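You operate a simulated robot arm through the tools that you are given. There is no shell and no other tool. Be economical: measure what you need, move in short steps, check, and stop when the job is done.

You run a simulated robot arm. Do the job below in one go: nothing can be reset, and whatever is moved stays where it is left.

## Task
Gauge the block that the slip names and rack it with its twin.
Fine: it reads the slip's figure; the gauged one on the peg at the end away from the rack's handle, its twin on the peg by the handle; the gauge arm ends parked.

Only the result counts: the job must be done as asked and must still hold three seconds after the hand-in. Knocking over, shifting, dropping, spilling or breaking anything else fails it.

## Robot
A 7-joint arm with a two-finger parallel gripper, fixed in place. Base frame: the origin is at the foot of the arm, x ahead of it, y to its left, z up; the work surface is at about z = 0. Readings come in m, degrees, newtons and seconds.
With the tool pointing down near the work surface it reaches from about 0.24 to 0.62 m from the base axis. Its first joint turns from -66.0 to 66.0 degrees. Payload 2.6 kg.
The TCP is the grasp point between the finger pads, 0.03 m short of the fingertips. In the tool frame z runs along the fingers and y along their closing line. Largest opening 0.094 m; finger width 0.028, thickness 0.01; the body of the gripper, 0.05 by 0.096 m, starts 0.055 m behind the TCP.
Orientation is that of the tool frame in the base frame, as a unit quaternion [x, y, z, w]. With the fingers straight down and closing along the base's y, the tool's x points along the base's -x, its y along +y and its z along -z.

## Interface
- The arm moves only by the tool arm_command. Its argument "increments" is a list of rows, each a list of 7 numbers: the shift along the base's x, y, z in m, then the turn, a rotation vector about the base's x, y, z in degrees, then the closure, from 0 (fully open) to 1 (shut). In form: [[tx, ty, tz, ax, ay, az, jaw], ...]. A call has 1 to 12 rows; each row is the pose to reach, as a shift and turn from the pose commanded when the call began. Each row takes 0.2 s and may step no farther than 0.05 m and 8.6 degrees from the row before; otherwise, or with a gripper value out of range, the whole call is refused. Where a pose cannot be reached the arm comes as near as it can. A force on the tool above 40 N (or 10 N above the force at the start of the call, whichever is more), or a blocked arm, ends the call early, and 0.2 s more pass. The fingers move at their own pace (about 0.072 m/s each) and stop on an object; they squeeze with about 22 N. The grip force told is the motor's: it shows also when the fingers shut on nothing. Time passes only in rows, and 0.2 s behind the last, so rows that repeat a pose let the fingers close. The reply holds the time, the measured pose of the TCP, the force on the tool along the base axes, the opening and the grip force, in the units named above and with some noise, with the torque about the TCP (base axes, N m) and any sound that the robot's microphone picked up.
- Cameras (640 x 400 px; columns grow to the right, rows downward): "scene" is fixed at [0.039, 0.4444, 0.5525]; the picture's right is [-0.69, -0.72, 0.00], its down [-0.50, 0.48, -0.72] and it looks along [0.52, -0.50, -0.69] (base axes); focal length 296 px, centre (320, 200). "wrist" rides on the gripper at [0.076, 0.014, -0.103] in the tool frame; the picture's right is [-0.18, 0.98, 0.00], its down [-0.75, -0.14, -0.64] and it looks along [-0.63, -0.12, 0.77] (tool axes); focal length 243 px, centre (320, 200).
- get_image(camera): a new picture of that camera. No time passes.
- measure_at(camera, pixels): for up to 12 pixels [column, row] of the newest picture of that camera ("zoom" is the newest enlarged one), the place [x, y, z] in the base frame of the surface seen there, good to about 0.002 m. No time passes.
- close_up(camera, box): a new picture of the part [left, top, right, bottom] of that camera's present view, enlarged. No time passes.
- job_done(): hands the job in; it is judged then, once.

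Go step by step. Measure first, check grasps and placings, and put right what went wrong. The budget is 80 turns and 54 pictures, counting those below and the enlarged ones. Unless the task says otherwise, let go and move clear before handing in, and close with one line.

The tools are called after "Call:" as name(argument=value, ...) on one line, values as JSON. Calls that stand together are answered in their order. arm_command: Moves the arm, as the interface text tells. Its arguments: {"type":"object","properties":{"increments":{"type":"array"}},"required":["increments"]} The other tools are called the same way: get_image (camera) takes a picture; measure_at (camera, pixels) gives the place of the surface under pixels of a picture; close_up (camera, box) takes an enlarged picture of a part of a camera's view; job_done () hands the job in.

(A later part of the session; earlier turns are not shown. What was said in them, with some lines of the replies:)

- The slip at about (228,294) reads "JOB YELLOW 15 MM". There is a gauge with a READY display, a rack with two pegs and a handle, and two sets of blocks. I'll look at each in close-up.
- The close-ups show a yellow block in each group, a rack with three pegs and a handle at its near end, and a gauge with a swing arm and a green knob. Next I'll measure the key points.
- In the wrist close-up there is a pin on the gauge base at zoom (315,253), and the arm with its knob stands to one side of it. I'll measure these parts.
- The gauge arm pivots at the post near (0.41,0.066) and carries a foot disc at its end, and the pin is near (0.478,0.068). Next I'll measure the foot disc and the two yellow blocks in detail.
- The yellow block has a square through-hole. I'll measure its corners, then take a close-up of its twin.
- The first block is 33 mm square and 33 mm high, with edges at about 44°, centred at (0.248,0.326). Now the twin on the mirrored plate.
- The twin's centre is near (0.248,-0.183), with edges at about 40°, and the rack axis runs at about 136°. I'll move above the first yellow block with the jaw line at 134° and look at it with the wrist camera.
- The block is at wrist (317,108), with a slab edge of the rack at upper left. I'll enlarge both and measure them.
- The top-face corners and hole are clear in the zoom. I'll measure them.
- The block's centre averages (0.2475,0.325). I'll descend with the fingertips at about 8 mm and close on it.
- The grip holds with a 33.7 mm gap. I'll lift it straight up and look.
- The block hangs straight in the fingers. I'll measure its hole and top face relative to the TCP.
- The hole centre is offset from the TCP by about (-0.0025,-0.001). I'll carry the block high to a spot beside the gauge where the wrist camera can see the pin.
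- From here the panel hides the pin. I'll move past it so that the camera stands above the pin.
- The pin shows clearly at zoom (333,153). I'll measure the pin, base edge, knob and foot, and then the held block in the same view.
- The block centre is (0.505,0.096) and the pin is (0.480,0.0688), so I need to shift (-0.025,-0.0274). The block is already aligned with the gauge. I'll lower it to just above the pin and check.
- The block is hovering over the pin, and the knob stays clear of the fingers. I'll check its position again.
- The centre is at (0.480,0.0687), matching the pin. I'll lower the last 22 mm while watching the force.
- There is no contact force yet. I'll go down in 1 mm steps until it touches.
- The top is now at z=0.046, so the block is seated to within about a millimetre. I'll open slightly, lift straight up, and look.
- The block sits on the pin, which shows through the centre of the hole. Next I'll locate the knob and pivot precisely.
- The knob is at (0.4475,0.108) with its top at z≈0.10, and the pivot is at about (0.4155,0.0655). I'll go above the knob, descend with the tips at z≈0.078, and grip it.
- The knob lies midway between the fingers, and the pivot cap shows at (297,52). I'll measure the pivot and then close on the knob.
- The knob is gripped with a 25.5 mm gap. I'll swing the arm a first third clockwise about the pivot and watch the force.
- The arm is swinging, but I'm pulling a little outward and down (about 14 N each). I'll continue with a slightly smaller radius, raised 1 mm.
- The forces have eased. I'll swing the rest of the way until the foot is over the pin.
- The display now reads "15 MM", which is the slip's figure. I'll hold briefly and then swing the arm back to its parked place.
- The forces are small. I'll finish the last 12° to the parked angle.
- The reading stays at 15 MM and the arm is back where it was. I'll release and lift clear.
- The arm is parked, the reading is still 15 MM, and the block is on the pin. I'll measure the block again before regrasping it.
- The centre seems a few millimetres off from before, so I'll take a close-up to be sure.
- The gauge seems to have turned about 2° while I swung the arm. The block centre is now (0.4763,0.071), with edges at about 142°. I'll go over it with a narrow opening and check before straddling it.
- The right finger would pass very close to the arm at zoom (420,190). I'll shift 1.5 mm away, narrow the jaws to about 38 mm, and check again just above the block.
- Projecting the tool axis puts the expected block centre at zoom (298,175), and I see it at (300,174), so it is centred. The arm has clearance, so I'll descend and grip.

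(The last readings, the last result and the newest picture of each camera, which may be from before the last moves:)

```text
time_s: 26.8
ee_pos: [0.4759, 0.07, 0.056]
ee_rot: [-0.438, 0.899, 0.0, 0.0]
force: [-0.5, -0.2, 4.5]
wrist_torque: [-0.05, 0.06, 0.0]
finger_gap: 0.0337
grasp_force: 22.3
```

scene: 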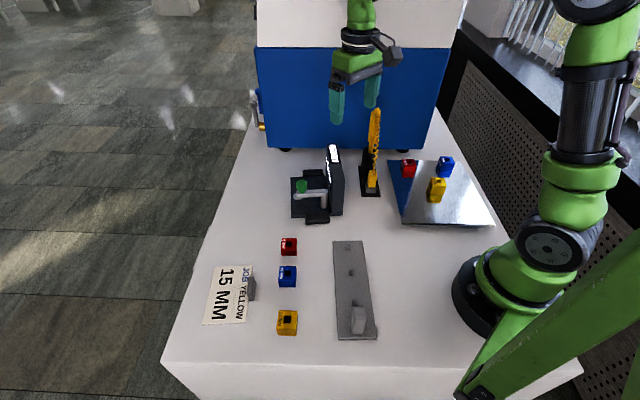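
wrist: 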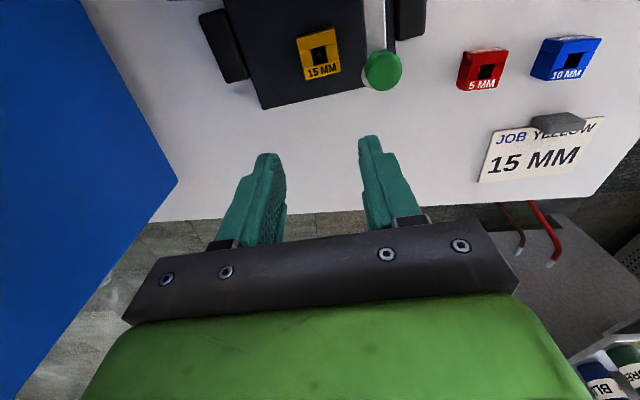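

The block is gripped with a 33.7 mm gap and little force. I'll lift it straight up and confirm the gauge is undisturbed.

Call:
arm_command(increments=[[0, 0, 0.015, 0, 0, 0, 0.9], [0, 0, 0.04, 0, 0, 0, 0.9], [0, 0, 0.08, 0, 0, 0, 0.9], [0, 0, 0.12, 0, 0, 0, 0.9], [0, 0, 0.16, 0, 0, 0, 0.9]])

Call:
get_image(camera="scene")

```text
time_s: 28.0
ee_pos: [0.4793, 0.0688, 0.2178]
ee_rot: [-0.439, 0.899, 0.0, 0.0]
force: [-0.3, -0.1, -1.1]
wrist_torque: [0.01, -0.01, -0.02]
finger_gap: 0.0337
grasp_force: 21.6
```

```text
19 pictures are left
```

scene: 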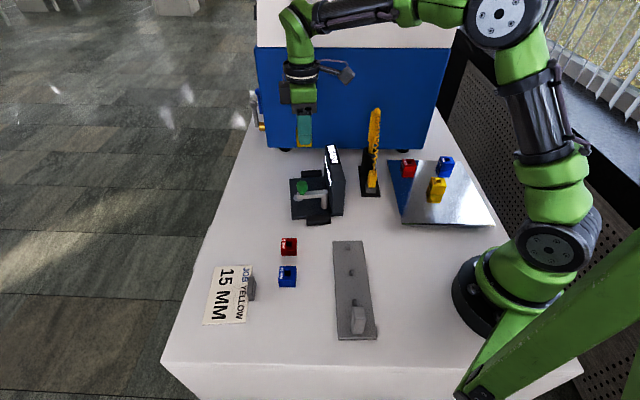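

The gauge is intact and its arm parked. I'll carry the block toward the rack, placing the camera above the far peg so I can measure it.

Call:
arm_command(increments=[[-0.03, 0.019, 0, 0, 0, -1, 0.9], [-0.06, 0.038, 0, 0, 0, -2, 0.9], [-0.09, 0.057, 0, 0, 0, -3, 0.9], [-0.12, 0.076, 0, 0, 0, -4, 0.9], [-0.144, 0.091, -0.01, 0, 0, -6, 0.9], [-0.144, 0.091, -0.02, 0, 0, -6, 0.9], [-0.144, 0.091, -0.02, 0, 0, -6, 0.9]])

Call:
get_image(camera="wrist")

Call:
measure_at(camera="wrist", pixels=[[288, 155], [344, 147], [344, 190], [299, 194], [306, 166], [329, 161], [331, 180], [310, 184]])

```text
time_s: 29.6
ee_pos: [0.3349, 0.16, 0.1973]
ee_rot: [-0.391, 0.92, 0.001, 0.0]
force: [0.3, -0.8, -1.0]
wrist_torque: [0.0, 0.02, -0.01]
finger_gap: 0.0337
grasp_force: 22.2
```

```text
18 pictures are left
```

wrist: 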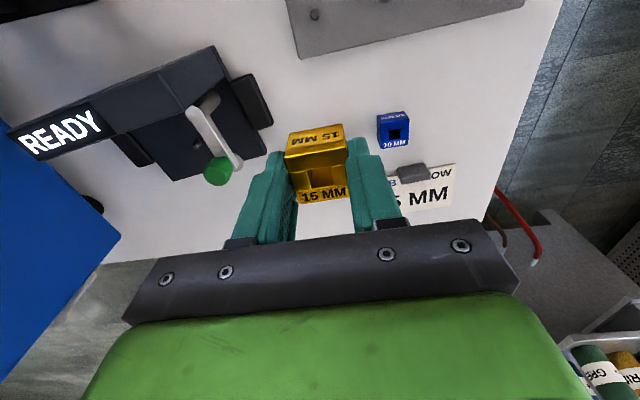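

```text
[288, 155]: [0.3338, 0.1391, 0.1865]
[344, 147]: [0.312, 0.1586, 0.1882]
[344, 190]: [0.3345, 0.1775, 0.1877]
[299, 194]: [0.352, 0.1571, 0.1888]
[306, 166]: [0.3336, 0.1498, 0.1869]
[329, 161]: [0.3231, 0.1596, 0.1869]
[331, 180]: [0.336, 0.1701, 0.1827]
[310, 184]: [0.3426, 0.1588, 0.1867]
```

The display is back at READY now that the block is off, and the far peg shows at (314,15). I'll move back a little to see it better.

Call:
arm_command(increments=[[-0.02, -0.016, 0, 0, 0, 0, 0.9], [-0.03, -0.024, 0, 0, 0, 0, 0.9], [-0.03, -0.024, 0, 0, 0, 0, 0.9]])

Call:
close_up(camera="wrist", box=[250, 0, 470, 200])

```text
time_s: 30.4
ee_pos: [0.3021, 0.1347, 0.1972]
ee_rot: [-0.391, 0.921, 0.0, 0.0]
force: [0.0, 0.5, -1.0]
wrist_torque: [0.04, 0.02, 0.03]
finger_gap: 0.0336
grasp_force: 21.9
```

```text
2.00 times, centred on (360, 100) of wrist
```

zoom: 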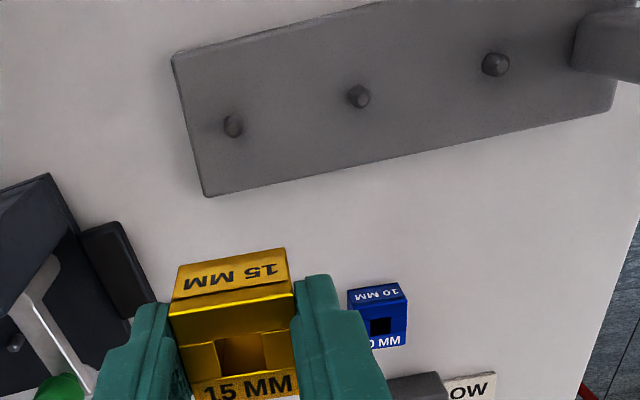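

All three pegs are visible: far at (234,126), middle at (359,96), by the handle at (496,64). I'll measure their tips and the held block.

Call:
measure_at(camera="zoom", pixels=[[236, 128], [233, 124], [228, 128], [363, 98], [358, 94], [499, 66], [494, 62], [172, 314], [287, 293], [295, 372], [196, 389], [200, 160]])

```text
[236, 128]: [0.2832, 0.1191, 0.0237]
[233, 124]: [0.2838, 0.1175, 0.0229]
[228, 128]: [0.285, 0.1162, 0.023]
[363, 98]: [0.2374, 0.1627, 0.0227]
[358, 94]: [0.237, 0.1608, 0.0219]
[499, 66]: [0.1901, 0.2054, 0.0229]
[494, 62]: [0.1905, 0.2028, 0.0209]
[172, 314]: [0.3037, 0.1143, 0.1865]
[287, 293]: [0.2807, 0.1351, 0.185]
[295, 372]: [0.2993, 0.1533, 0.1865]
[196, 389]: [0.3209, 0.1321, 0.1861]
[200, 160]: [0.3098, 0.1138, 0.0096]
```

The wrist and scene figures for the pegs differ by a few millimetres. I'll enlarge the far peg to find its tip exactly.

Call:
close_up(camera="wrist", box=[299, 48, 335, 78])

Call:
measure_at(camera="zoom", pixels=[[320, 200], [250, 200], [250, 260], [300, 200], [200, 200], [320, 260], [250, 300], [350, 260], [180, 240], [280, 160], [300, 300], [200, 300]])

```text
13.33 times, centred on (317, 63) of wrist
```

zoom: 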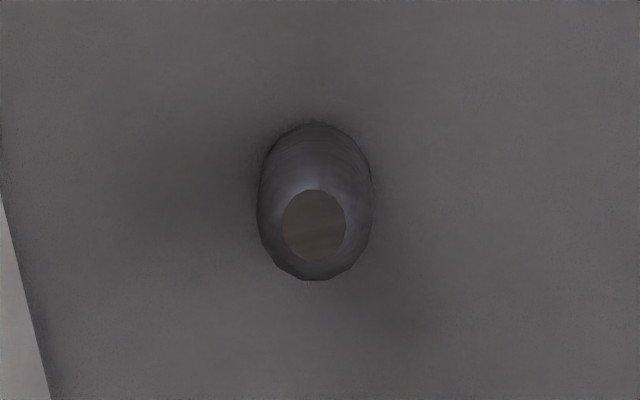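

```text
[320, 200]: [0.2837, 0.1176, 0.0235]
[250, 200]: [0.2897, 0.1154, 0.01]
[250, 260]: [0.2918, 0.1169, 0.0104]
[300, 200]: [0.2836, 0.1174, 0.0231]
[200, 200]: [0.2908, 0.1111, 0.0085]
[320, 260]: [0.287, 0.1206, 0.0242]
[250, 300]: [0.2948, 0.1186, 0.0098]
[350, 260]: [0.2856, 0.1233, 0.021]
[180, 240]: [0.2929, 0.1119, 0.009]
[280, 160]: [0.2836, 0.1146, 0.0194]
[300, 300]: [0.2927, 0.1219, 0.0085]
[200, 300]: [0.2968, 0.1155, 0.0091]
```

The far peg's flat tip is at (0.285,0.119,0.024) and the held block's centre at (0.3012,0.1338). I'll shift by (-0.016,-0.0148) and lower to just above the peg.

Call:
arm_command(increments=[[-0.016, -0.0148, 0, 0, 0, 0, 0.9], [-0.016, -0.0148, -0.04, 0, 0, 0, 0.9], [-0.016, -0.0148, -0.08, 0, 0, 0, 0.9], [-0.016, -0.0148, -0.11, 0, 0, 0, 0.9], [-0.016, -0.0148, -0.12, 0, 0, 0, 0.9], [-0.016, -0.0148, -0.12, 0, 0, 0, 0.9]])

Call:
close_up(camera="wrist", box=[270, 100, 370, 220])

Call:
measure_at(camera="zoom", pixels=[[320, 200]])

```text
time_s: 31.8
ee_pos: [0.2893, 0.119, 0.0759]
ee_rot: [-0.391, 0.92, 0.0, -0.001]
force: [0.1, -0.1, -0.4]
wrist_torque: [0.01, -0.02, -0.01]
finger_gap: 0.0336
grasp_force: 22.0
```

```text
3.33 times, centred on (320, 160) of wrist
```

zoom: 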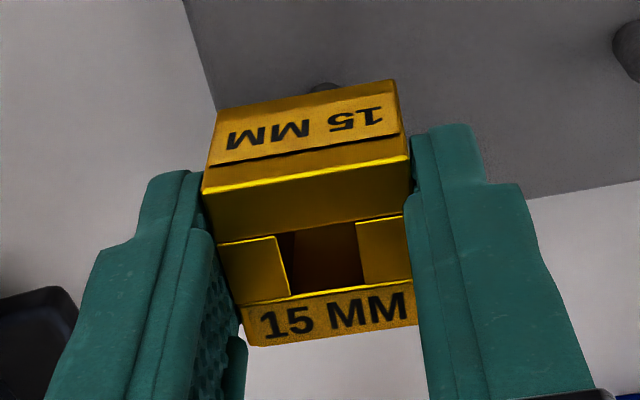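

```text
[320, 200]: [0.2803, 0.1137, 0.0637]
```

A dark bump shows at (325,88) just beyond the block's camera-side edge, which may be the peg. I'll measure it and the block's corners.

Call:
measure_at(camera="zoom", pixels=[[324, 87], [318, 88], [332, 87], [325, 80], [205, 190], [407, 158], [412, 322], [250, 342], [285, 235], [358, 220], [364, 285], [292, 297]])

```text
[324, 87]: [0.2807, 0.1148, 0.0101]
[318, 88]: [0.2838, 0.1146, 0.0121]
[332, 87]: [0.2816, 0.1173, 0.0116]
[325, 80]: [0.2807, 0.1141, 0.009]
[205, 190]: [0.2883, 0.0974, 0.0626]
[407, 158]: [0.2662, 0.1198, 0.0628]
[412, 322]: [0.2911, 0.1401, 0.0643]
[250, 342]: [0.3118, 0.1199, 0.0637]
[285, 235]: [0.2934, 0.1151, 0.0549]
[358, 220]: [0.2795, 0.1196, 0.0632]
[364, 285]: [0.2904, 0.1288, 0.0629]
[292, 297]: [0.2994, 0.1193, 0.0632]
```

The peg's centre is about (0.285,0.1187), while the block's is (0.2894,0.1194). I'll shift by (-0.0044,-0.0007) and check again.

Call:
arm_command(increments=[[-0.0044, -0.0007, 0, 0, 0, 0, 0.9], [-0.0044, -0.0007, 0, 0, 0, 0, 0.9]])

Call:
close_up(camera="wrist", box=[270, 100, 370, 220])

Call:
measure_at(camera="zoom", pixels=[[324, 87], [318, 88], [332, 87], [325, 80], [205, 190], [407, 158], [412, 322], [250, 342], [358, 220], [364, 285], [292, 297]])

```text
time_s: 32.4
ee_pos: [0.2825, 0.119, 0.0759]
ee_rot: [-0.391, 0.92, 0.0, 0.0]
force: [0.1, -0.7, -0.5]
wrist_torque: [0.03, -0.01, 0.01]
finger_gap: 0.0337
grasp_force: 22.4
```

```text
3.33 times, centred on (320, 160) of wrist
```

zoom: 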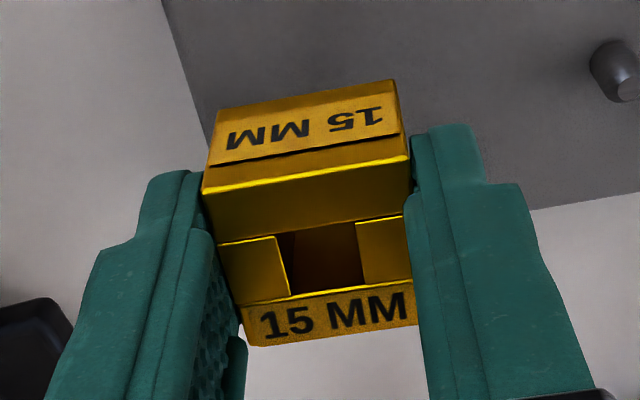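

```text
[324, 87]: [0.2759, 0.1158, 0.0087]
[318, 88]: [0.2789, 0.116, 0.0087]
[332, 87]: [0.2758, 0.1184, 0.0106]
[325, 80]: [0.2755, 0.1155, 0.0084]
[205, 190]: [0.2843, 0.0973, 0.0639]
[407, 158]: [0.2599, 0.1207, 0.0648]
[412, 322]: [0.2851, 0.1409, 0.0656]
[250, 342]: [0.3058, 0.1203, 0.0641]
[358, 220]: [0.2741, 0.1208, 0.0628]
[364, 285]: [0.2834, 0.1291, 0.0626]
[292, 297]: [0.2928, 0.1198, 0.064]
```

The peg is now hidden under the block, with a residual of about (+0.001,-0.001). I'll correct that and lower while watching the force.

Call:
arm_command(increments=[[0.0008, -0.0008, -0.003, 0, 0, 0, 0.9], [0.0008, -0.0008, -0.008, 0, 0, 0, 0.9], [0.0008, -0.0008, -0.014, 0, 0, 0, 0.9], [0.0008, -0.0008, -0.018, 0, 0, 0, 0.9], [0.0008, -0.0008, -0.021, 0, 0, 0, 0.9], [0.0008, -0.0008, -0.0225, 0, 0, 0, 0.9], [0.0008, -0.0008, -0.0225, 0, 0, 0, 0.9]])

Call:
close_up(camera="scene", box=[315, 220, 395, 300])

```text
time_s: 34.0
ee_pos: [0.2836, 0.1194, 0.0551]
ee_rot: [-0.391, 0.92, 0.0, 0.0]
force: [-0.4, 0.2, -1.9]
wrist_torque: [0.03, 0.02, 0.0]
finger_gap: 0.0338
grasp_force: 21.5
```

```text
5.00 times, centred on (355, 260) of scene
```

zoom: 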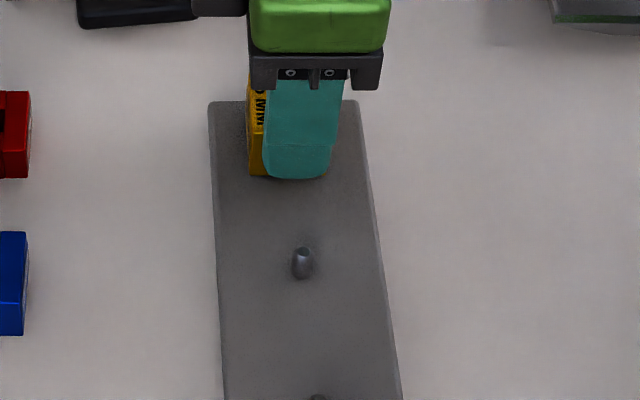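

There is no contact yet and about 2 mm to go. I'll lower a bit more until it touches.

Call:
arm_command(increments=[[0, 0, -0.001, 0, 0, 0, 0.9], [0, 0, -0.002, 0, 0, 0, 0.9], [0, 0, -0.002, 0, 0, 0, 0.9]])

```text
time_s: 34.8
ee_pos: [0.2843, 0.1209, 0.0523]
ee_rot: [-0.391, 0.921, 0.0, -0.001]
force: [-0.3, -0.5, -0.9]
wrist_torque: [0.01, -0.01, 0.02]
finger_gap: 0.0338
grasp_force: 21.7
```

Call:
arm_command(increments=[[0, 0, -0.001, 0, 0, 0, 0.9], [0, 0, -0.001, 0, 0, 0, 0.9]])

Call:
measure_at(camera="scene", pixels=[[342, 250]])

```text
time_s: 35.4
ee_pos: [0.2841, 0.1206, 0.0517]
ee_rot: [-0.39, 0.921, 0.0, 0.0]
force: [-3.1, -5.5, 12.3]
wrist_torque: [-0.11, 0.17, 0.04]
finger_gap: 0.0339
grasp_force: 21.9
```

```text
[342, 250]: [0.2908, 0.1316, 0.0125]
```

Contact came at TCP 0.0517, so the block's bottom is at z≈0.0095, on the rack plate. I'll release, rise, and check.

Call:
arm_command(increments=[[0, 0, 0.0005, 0, 0, 0, 0.55], [0, 0, 0.0005, 0, 0, 0, 0.5], [0, 0, 0.03, 0, 0, 0, 0.5], [0, 0, 0.07, 0, 0, 0, 0.5], [0, 0, 0.11, 0, 0, 0, 0.5], [0, 0, 0.15, 0, 0, 0, 0.5]])

Call:
close_up(camera="scene", box=[315, 220, 395, 300])

```text
time_s: 36.8
ee_pos: [0.2839, 0.118, 0.1998]
ee_rot: [-0.39, 0.921, 0.0, 0.0]
force: [0.2, 0.1, 0.2]
wrist_torque: [0.0, 0.02, 0.01]
finger_gap: 0.0468
grasp_force: 0.1
```

```text
5.00 times, centred on (355, 260) of scene
```

zoom: 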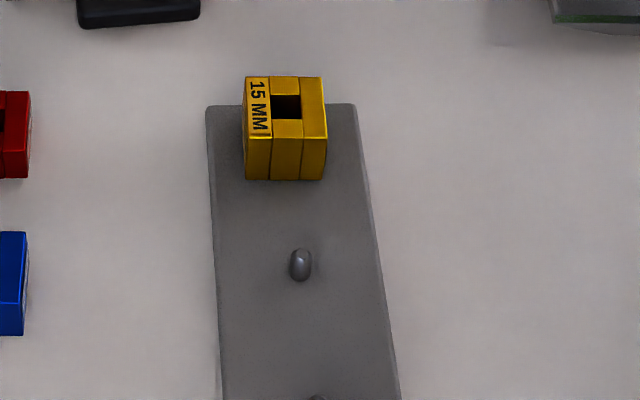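

The gauged block sits squarely on the far peg. I'll swing over to the mirrored plate for the twin, turning the jaw line to 40°.

Call:
arm_command(increments=[[0.003, -0.028, 0.005, 0, 0, -8, 0.4], [0.006, -0.056, 0.01, 0, 0, -16, 0.3], [0.009, -0.084, 0.01, 0, 0, -24, 0.3], [0.012, -0.112, 0.01, 0, 0, -32, 0.3], [0.012, -0.14, 0.01, 0, 0, -40, 0.3], [0.012, -0.168, 0.01, 0, 0, -48, 0.3], [0.012, -0.196, 0.01, 0, 0, -56, 0.3], [0.01, -0.224, 0.01, 0, 0, -64, 0.3], [0.008, -0.252, 0.01, 0, 0, -72, 0.3], [0.006, -0.28, 0.01, 0, 0, -80, 0.3], [0.004, -0.308, 0.01, 0, 0, -88, 0.3], [0.003, -0.335, 0.01, 0, 0, -96, 0.3]])

Call:
get_image(camera="wrist")

```text
time_s: 39.4
ee_pos: [0.2856, -0.2163, 0.2128]
ee_rot: [0.424, 0.906, 0.0, 0.001]
force: [0.4, 0.5, 0.2]
wrist_torque: [-0.03, -0.03, 0.01]
finger_gap: 0.0657
grasp_force: 0.0
```

```text
11 pictures are left
```

wrist: 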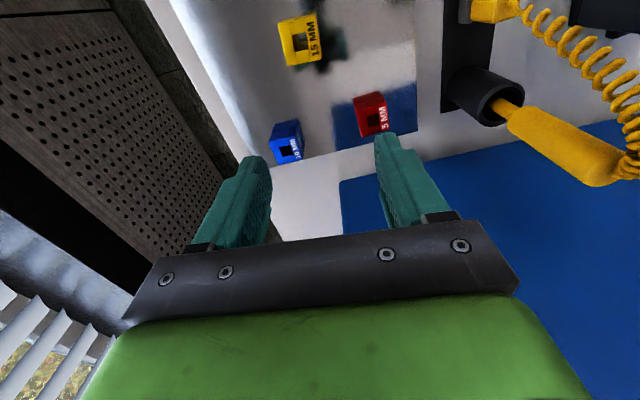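

The twin is at wrist (300,40), with red and blue at a safe distance. I'll measure its top corners and the neighbours.

Call:
measure_at(camera="wrist", pixels=[[280, 22], [314, 15], [320, 54], [289, 64], [290, 40], [314, 33], [299, 24], [304, 54], [287, 142], [370, 110], [302, 42], [340, 90]])

```text
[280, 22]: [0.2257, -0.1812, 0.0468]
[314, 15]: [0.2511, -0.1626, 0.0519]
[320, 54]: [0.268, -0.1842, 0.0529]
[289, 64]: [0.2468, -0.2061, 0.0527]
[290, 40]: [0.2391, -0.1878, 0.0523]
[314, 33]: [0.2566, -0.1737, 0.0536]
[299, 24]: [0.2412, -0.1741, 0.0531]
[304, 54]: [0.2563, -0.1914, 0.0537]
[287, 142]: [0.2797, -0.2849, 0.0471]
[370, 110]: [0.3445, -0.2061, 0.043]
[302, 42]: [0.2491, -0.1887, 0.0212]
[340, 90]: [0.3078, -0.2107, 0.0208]
```

The twin's centre is (0.248,-0.1825) with edges at about 40°, and the neighbours are far enough away. I'll move over it, descend, and grip.

Call:
arm_command(increments=[[-0.019, 0.017, 0, 0, 0, 0, 0.3], [-0.0383, 0.0342, 0, 0, 0, 0, 0.3], [-0.0383, 0.0342, -0.045, 0, 0, 0, 0.3], [-0.0383, 0.0342, -0.09, 0, 0, 0, 0.3], [-0.0383, 0.0342, -0.125, 0, 0, 0, 0.3], [-0.0383, 0.0342, -0.149, 0, 0, 0, 0.3], [-0.0383, 0.0342, -0.149, 0, 0, 0, 0.45], [-0.0383, 0.0342, -0.149, 0, 0, 0, 0.9], [-0.0383, 0.0342, -0.149, 0, 0, 0, 0.9], [-0.0383, 0.0342, -0.149, 0, 0, 0, 0.9]])

```text
time_s: 41.6
ee_pos: [0.2508, -0.1826, 0.0604]
ee_rot: [0.423, 0.906, 0.0, 0.0]
force: [-0.1, 0.5, -1.0]
wrist_torque: [0.03, 0.0, 0.02]
finger_gap: 0.0334
grasp_force: 22.2
```

The twin is gripped with a 33.4 mm gap. I'll lift it and carry it over the rack with the jaw line at 46°, so the camera stands above the handle-side peg.

Call:
arm_command(increments=[[0, 0, 0.045, 0, 0, 0, 0.9], [0, 0, 0.09, 0, 0, 0, 0.9], [0.005, 0.02, 0.13, 0, 0, 0, 0.9], [0.015, 0.06, 0.14, 0, 0, 0.5, 0.9], [0.025, 0.1, 0.14, 0, 0, 1, 0.9], [0.03, 0.14, 0.14, 0, 0, 2, 0.9], [0.03, 0.18, 0.14, 0, 0, 3, 0.9], [0.03, 0.22, 0.14, 0, 0, 4, 0.9], [0.025, 0.26, 0.14, 0, 0, 5, 0.9], [0.015, 0.3, 0.14, 0, 0, 6, 0.9], [-0.005, 0.335, 0.14, 0, 0, 6, 0.9], [-0.014, 0.346, 0.14, 0, 0, 6, 0.9]])

Call:
get_image(camera="wrist")

```text
time_s: 44.2
ee_pos: [0.2347, 0.1658, 0.2029]
ee_rot: [0.374, 0.927, 0.0, 0.001]
force: [0.3, -0.3, -1.5]
wrist_torque: [0.04, 0.03, 0.03]
finger_gap: 0.0334
grasp_force: 22.2
```

```text
10 pictures are left
```

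wrist: 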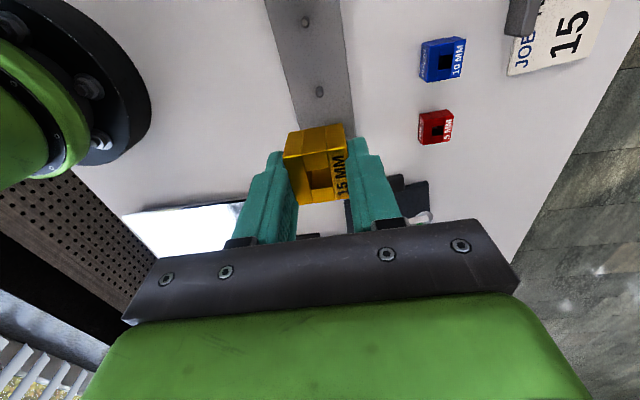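

Two pegs are visible: (306,22) by the handle and (319,91) in the middle. I'll enlarge the handle-side peg and measure the held block in the full picture.

Call:
close_up(camera="wrist", box=[282, 4, 330, 40])

Call:
measure_at(camera="wrist", pixels=[[288, 158], [343, 149], [344, 192], [300, 202], [310, 172], [329, 169], [331, 186], [313, 190], [319, 90], [320, 93], [305, 20], [307, 23]])

```text
11.11 times, centred on (306, 22) of wrist
```

zoom: 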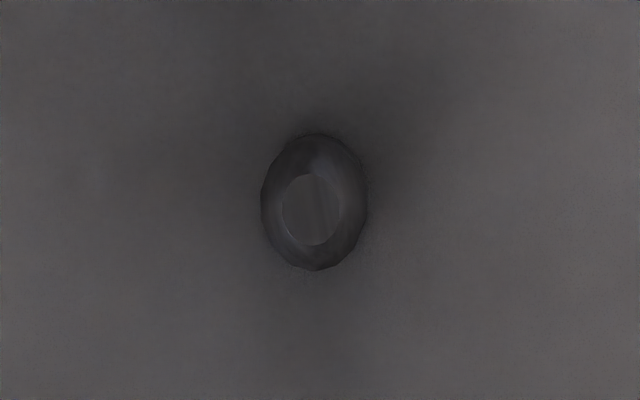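

```text
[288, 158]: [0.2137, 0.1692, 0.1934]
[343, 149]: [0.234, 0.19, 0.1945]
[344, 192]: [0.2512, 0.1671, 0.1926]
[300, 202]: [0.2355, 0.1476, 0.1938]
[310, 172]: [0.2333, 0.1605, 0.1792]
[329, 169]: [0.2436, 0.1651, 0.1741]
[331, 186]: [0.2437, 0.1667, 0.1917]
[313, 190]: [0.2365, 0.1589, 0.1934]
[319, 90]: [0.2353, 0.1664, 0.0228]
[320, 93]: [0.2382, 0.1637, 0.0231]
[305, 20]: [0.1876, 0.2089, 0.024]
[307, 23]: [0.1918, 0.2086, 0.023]
```

Call:
measure_at(camera="zoom", pixels=[[312, 185], [312, 210], [312, 235], [295, 210], [330, 210], [300, 195], [325, 225], [315, 205], [318, 150], [315, 258]])

```text
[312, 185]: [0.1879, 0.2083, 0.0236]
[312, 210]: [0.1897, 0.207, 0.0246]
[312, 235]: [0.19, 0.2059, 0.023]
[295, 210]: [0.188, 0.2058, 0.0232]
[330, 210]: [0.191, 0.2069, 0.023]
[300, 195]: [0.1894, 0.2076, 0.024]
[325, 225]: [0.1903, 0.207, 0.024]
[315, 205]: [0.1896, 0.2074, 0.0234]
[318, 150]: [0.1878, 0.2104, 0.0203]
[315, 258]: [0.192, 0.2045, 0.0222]
```

The handle-side peg's tip is centred at (0.1895,0.207), and the block's centre is (0.2336,0.1684). I'll shift and lower to just above the peg.

Call:
arm_command(increments=[[-0.022, 0.0193, 0, 0, 0, 0, 0.9], [-0.0441, 0.0386, 0, 0, 0, 0, 0.9], [-0.0441, 0.0386, -0.045, 0, 0, 0, 0.9], [-0.0441, 0.0386, -0.09, 0, 0, 0, 0.9], [-0.0441, 0.0386, -0.12, 0, 0, 0, 0.9], [-0.0441, 0.0386, -0.13, 0, 0, 0, 0.9], [-0.0441, 0.0386, -0.13, 0, 0, 0, 0.9]])

Call:
close_up(camera="wrist", box=[260, 80, 380, 220])

```text
time_s: 45.8
ee_pos: [0.1902, 0.2021, 0.0724]
ee_rot: [0.375, 0.927, 0.0, -0.001]
force: [0.7, 0.4, -2.0]
wrist_torque: [-0.02, -0.01, -0.01]
finger_gap: 0.0334
grasp_force: 22.2
```

```text
2.86 times, centred on (320, 150) of wrist
```

zoom: 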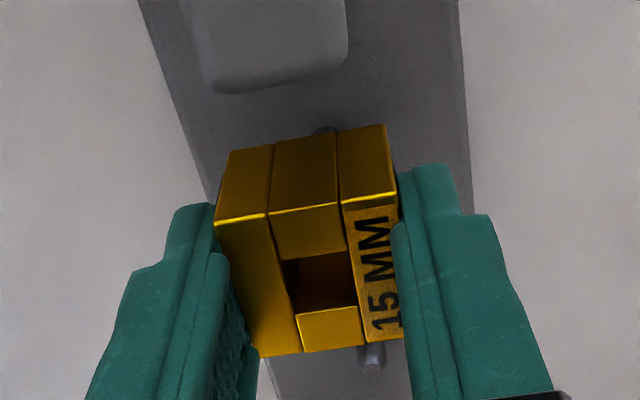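

A sliver of the peg shows at zoom (325,129). I'll measure it and the block's corners for the offset.

Call:
measure_at(camera="zoom", pixels=[[325, 128], [319, 129], [331, 128], [219, 223], [394, 197], [398, 338], [262, 351], [270, 290], [310, 235], [330, 330], [360, 230], [278, 258]])

```text
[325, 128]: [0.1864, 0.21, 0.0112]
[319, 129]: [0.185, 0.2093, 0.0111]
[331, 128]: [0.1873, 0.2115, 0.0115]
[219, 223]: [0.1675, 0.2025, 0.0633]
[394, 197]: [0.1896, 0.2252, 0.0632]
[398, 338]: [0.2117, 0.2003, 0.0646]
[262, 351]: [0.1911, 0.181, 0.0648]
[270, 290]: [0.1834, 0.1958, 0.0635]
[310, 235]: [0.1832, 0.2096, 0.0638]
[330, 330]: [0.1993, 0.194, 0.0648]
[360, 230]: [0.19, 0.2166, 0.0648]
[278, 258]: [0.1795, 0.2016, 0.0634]
```

The block needs to move (-0.0005,+0.0049) to centre on the peg. I'll correct and check again.

Call:
arm_command(increments=[[-0.0005, 0.0048, 0, 0, 0, 0, 0.9], [-0.0005, 0.0048, 0, 0, 0, 0, 0.9]])

Call:
close_up(camera="wrist", box=[260, 80, 380, 220])

Call:
measure_at(camera="zoom", pixels=[[219, 223], [394, 197], [398, 338], [262, 351], [270, 290], [310, 235], [330, 330], [360, 230]])

```text
time_s: 46.4
ee_pos: [0.1911, 0.2064, 0.0728]
ee_rot: [0.374, 0.927, 0.0, 0.0]
force: [0.6, 0.9, 0.2]
wrist_torque: [0.0, 0.01, -0.02]
finger_gap: 0.0334
grasp_force: 21.8
```

```text
2.86 times, centred on (320, 150) of wrist
```

zoom: 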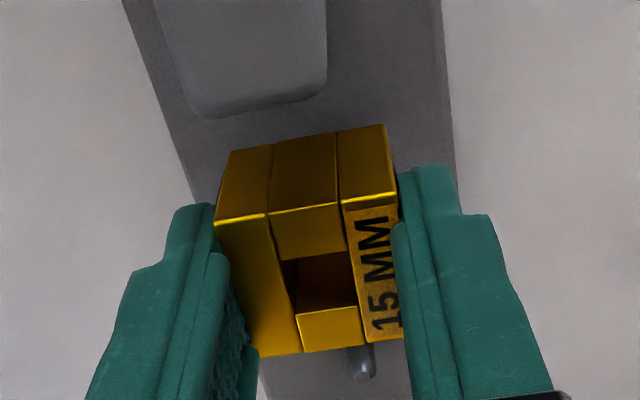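

```text
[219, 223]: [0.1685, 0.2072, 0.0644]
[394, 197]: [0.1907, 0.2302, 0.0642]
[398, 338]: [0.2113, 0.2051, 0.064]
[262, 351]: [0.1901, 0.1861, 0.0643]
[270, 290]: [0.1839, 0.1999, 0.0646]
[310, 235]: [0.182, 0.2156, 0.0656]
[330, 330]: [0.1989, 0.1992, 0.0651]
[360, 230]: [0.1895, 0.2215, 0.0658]
```

The centre is now (0.190,0.207), which matches the peg. I'll lower until it touches.

Call:
arm_command(increments=[[-0.0005, 0, -0.005, 0, 0, 0, 0.9], [-0.0005, 0, -0.01, 0, 0, 0, 0.9], [-0.0005, 0, -0.015, 0, 0, 0, 0.9], [-0.0005, 0, -0.019, 0, 0, 0, 0.9], [-0.0005, 0, -0.0215, 0, 0, 0, 0.9], [-0.0005, 0, -0.0215, 0, 0, 0, 0.9]])

```text
time_s: 47.8
ee_pos: [0.1894, 0.2082, 0.0499]
ee_rot: [0.375, 0.927, 0.0, -0.001]
force: [-0.1, -0.3, -3.2]
wrist_torque: [-0.03, 0.01, 0.0]
finger_gap: 0.0333
grasp_force: 22.1
```

Call:
arm_command(increments=[[0, 0, -0.001, 0, 0, 0, 0.9], [0, 0, -0.001, 0, 0, 0, 0.9]])

```text
time_s: 48.4
ee_pos: [0.1894, 0.208, 0.0496]
ee_rot: [0.374, 0.927, 0.0, 0.0]
force: [-0.8, -1.7, -2.0]
wrist_torque: [0.01, 0.03, 0.03]
finger_gap: 0.0335
grasp_force: 22.1
```

Call:
arm_command(increments=[[0, 0, -0.001, 0, 0, 0, 0.9], [0, 0, -0.0015, 0, 0, 0, 0.9], [0, 0, -0.0015, 0, 0, 0, 0.9]])

```text
time_s: 49.2
ee_pos: [0.1904, 0.2085, 0.0487]
ee_rot: [0.375, 0.927, 0.001, 0.0]
force: [-1.5, 2.0, 10.0]
wrist_torque: [-0.03, 0.01, 0.0]
finger_gap: 0.0333
grasp_force: 21.9
```

Contact at 10 N shows it is seated. I'll release and lift clear.

Call:
arm_command(increments=[[0, 0, 0.001, 0, 0, 0, 0.55], [0, 0, 0.001, 0, 0, 0, 0.5], [0, 0, 0.03, 0, 0, 0, 0.5], [0, 0, 0.07, 0, 0, 0, 0.5], [0, 0, 0.11, 0, 0, 0, 0.5], [0, 0, 0.15, 0, 0, 0, 0.5], [0.03, -0.035, 0.17, 0, 0, 0, 0.5], [0.06, -0.07, 0.18, 0, 0, 0, 0.5], [0.08, -0.11, 0.18, 0, 0, 0, 0.5], [0.08, -0.15, 0.18, 0, 0, 0, 0.5]])

Call:
get_image(camera="scene")

Call:
close_up(camera="scene", box=[280, 150, 400, 345])

```text
refused: row 7 steps farther than a row can; nothing moved
```

```text
6 pictures are left
```

scene: 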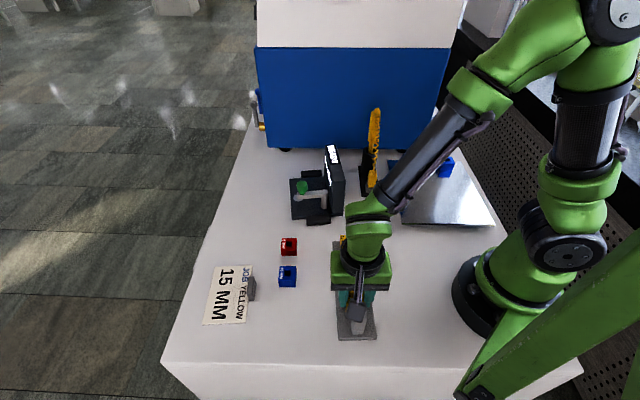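

```text
2.05 times, centred on (340, 248) of scene
```

zoom: 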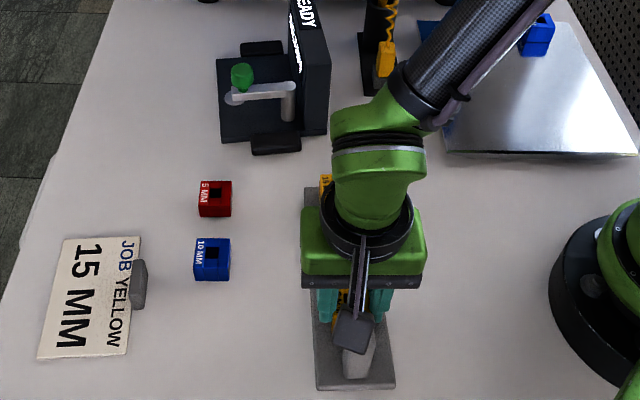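

That call was refused because one step was too long, so nothing moved. I'll repeat it with shorter steps.

Call:
arm_command(increments=[[0, 0, 0.001, 0, 0, 0, 0.55], [0, 0, 0.001, 0, 0, 0, 0.5], [0, 0, 0.03, 0, 0, 0, 0.5], [0, 0, 0.07, 0, 0, 0, 0.5], [0, 0, 0.11, 0, 0, 0, 0.5], [0, 0, 0.15, 0, 0, 0, 0.5], [0.025, -0.025, 0.17, 0, 0, 0, 0.5], [0.055, -0.055, 0.18, 0, 0, 0, 0.5], [0.08, -0.09, 0.18, 0, 0, 0, 0.5], [0.09, -0.13, 0.18, 0, 0, 0, 0.5], [0.1, -0.17, 0.18, 0, 0, 0, 0.5], [0.1, -0.21, 0.18, 0, 0, 0, 0.5]])

Call:
close_up(camera="scene", box=[280, 150, 400, 345])

```text
time_s: 51.8
ee_pos: [0.2889, 0.0001, 0.229]
ee_rot: [0.374, 0.927, 0.0, 0.001]
force: [-0.6, -0.4, -0.8]
wrist_torque: [-0.02, -0.03, 0.01]
finger_gap: 0.0469
grasp_force: 0.2
```

```text
2.05 times, centred on (340, 248) of scene
```

zoom: 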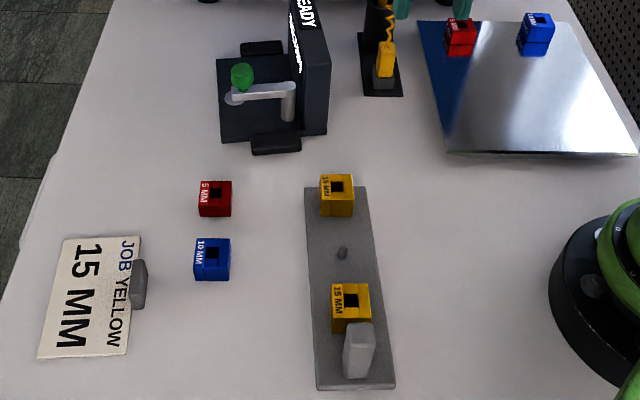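

Both yellow blocks sit flat on their pegs at zoom (336,195) and (350,308). The gauge arm is at its parked place, everything else is where it was apart from the gauge's roughly 2° turn, and the gripper is empty and clear, so I'm handing in.

Call:
job_done()

```text
The job is handed in.
```

I gauged the yellow block and it read 15 MM, the slip's figure; it is on the far peg, its twin is on the peg by the handle, and the gauge arm is parked, though the gauge itself turned by about 2° as I swung its arm.
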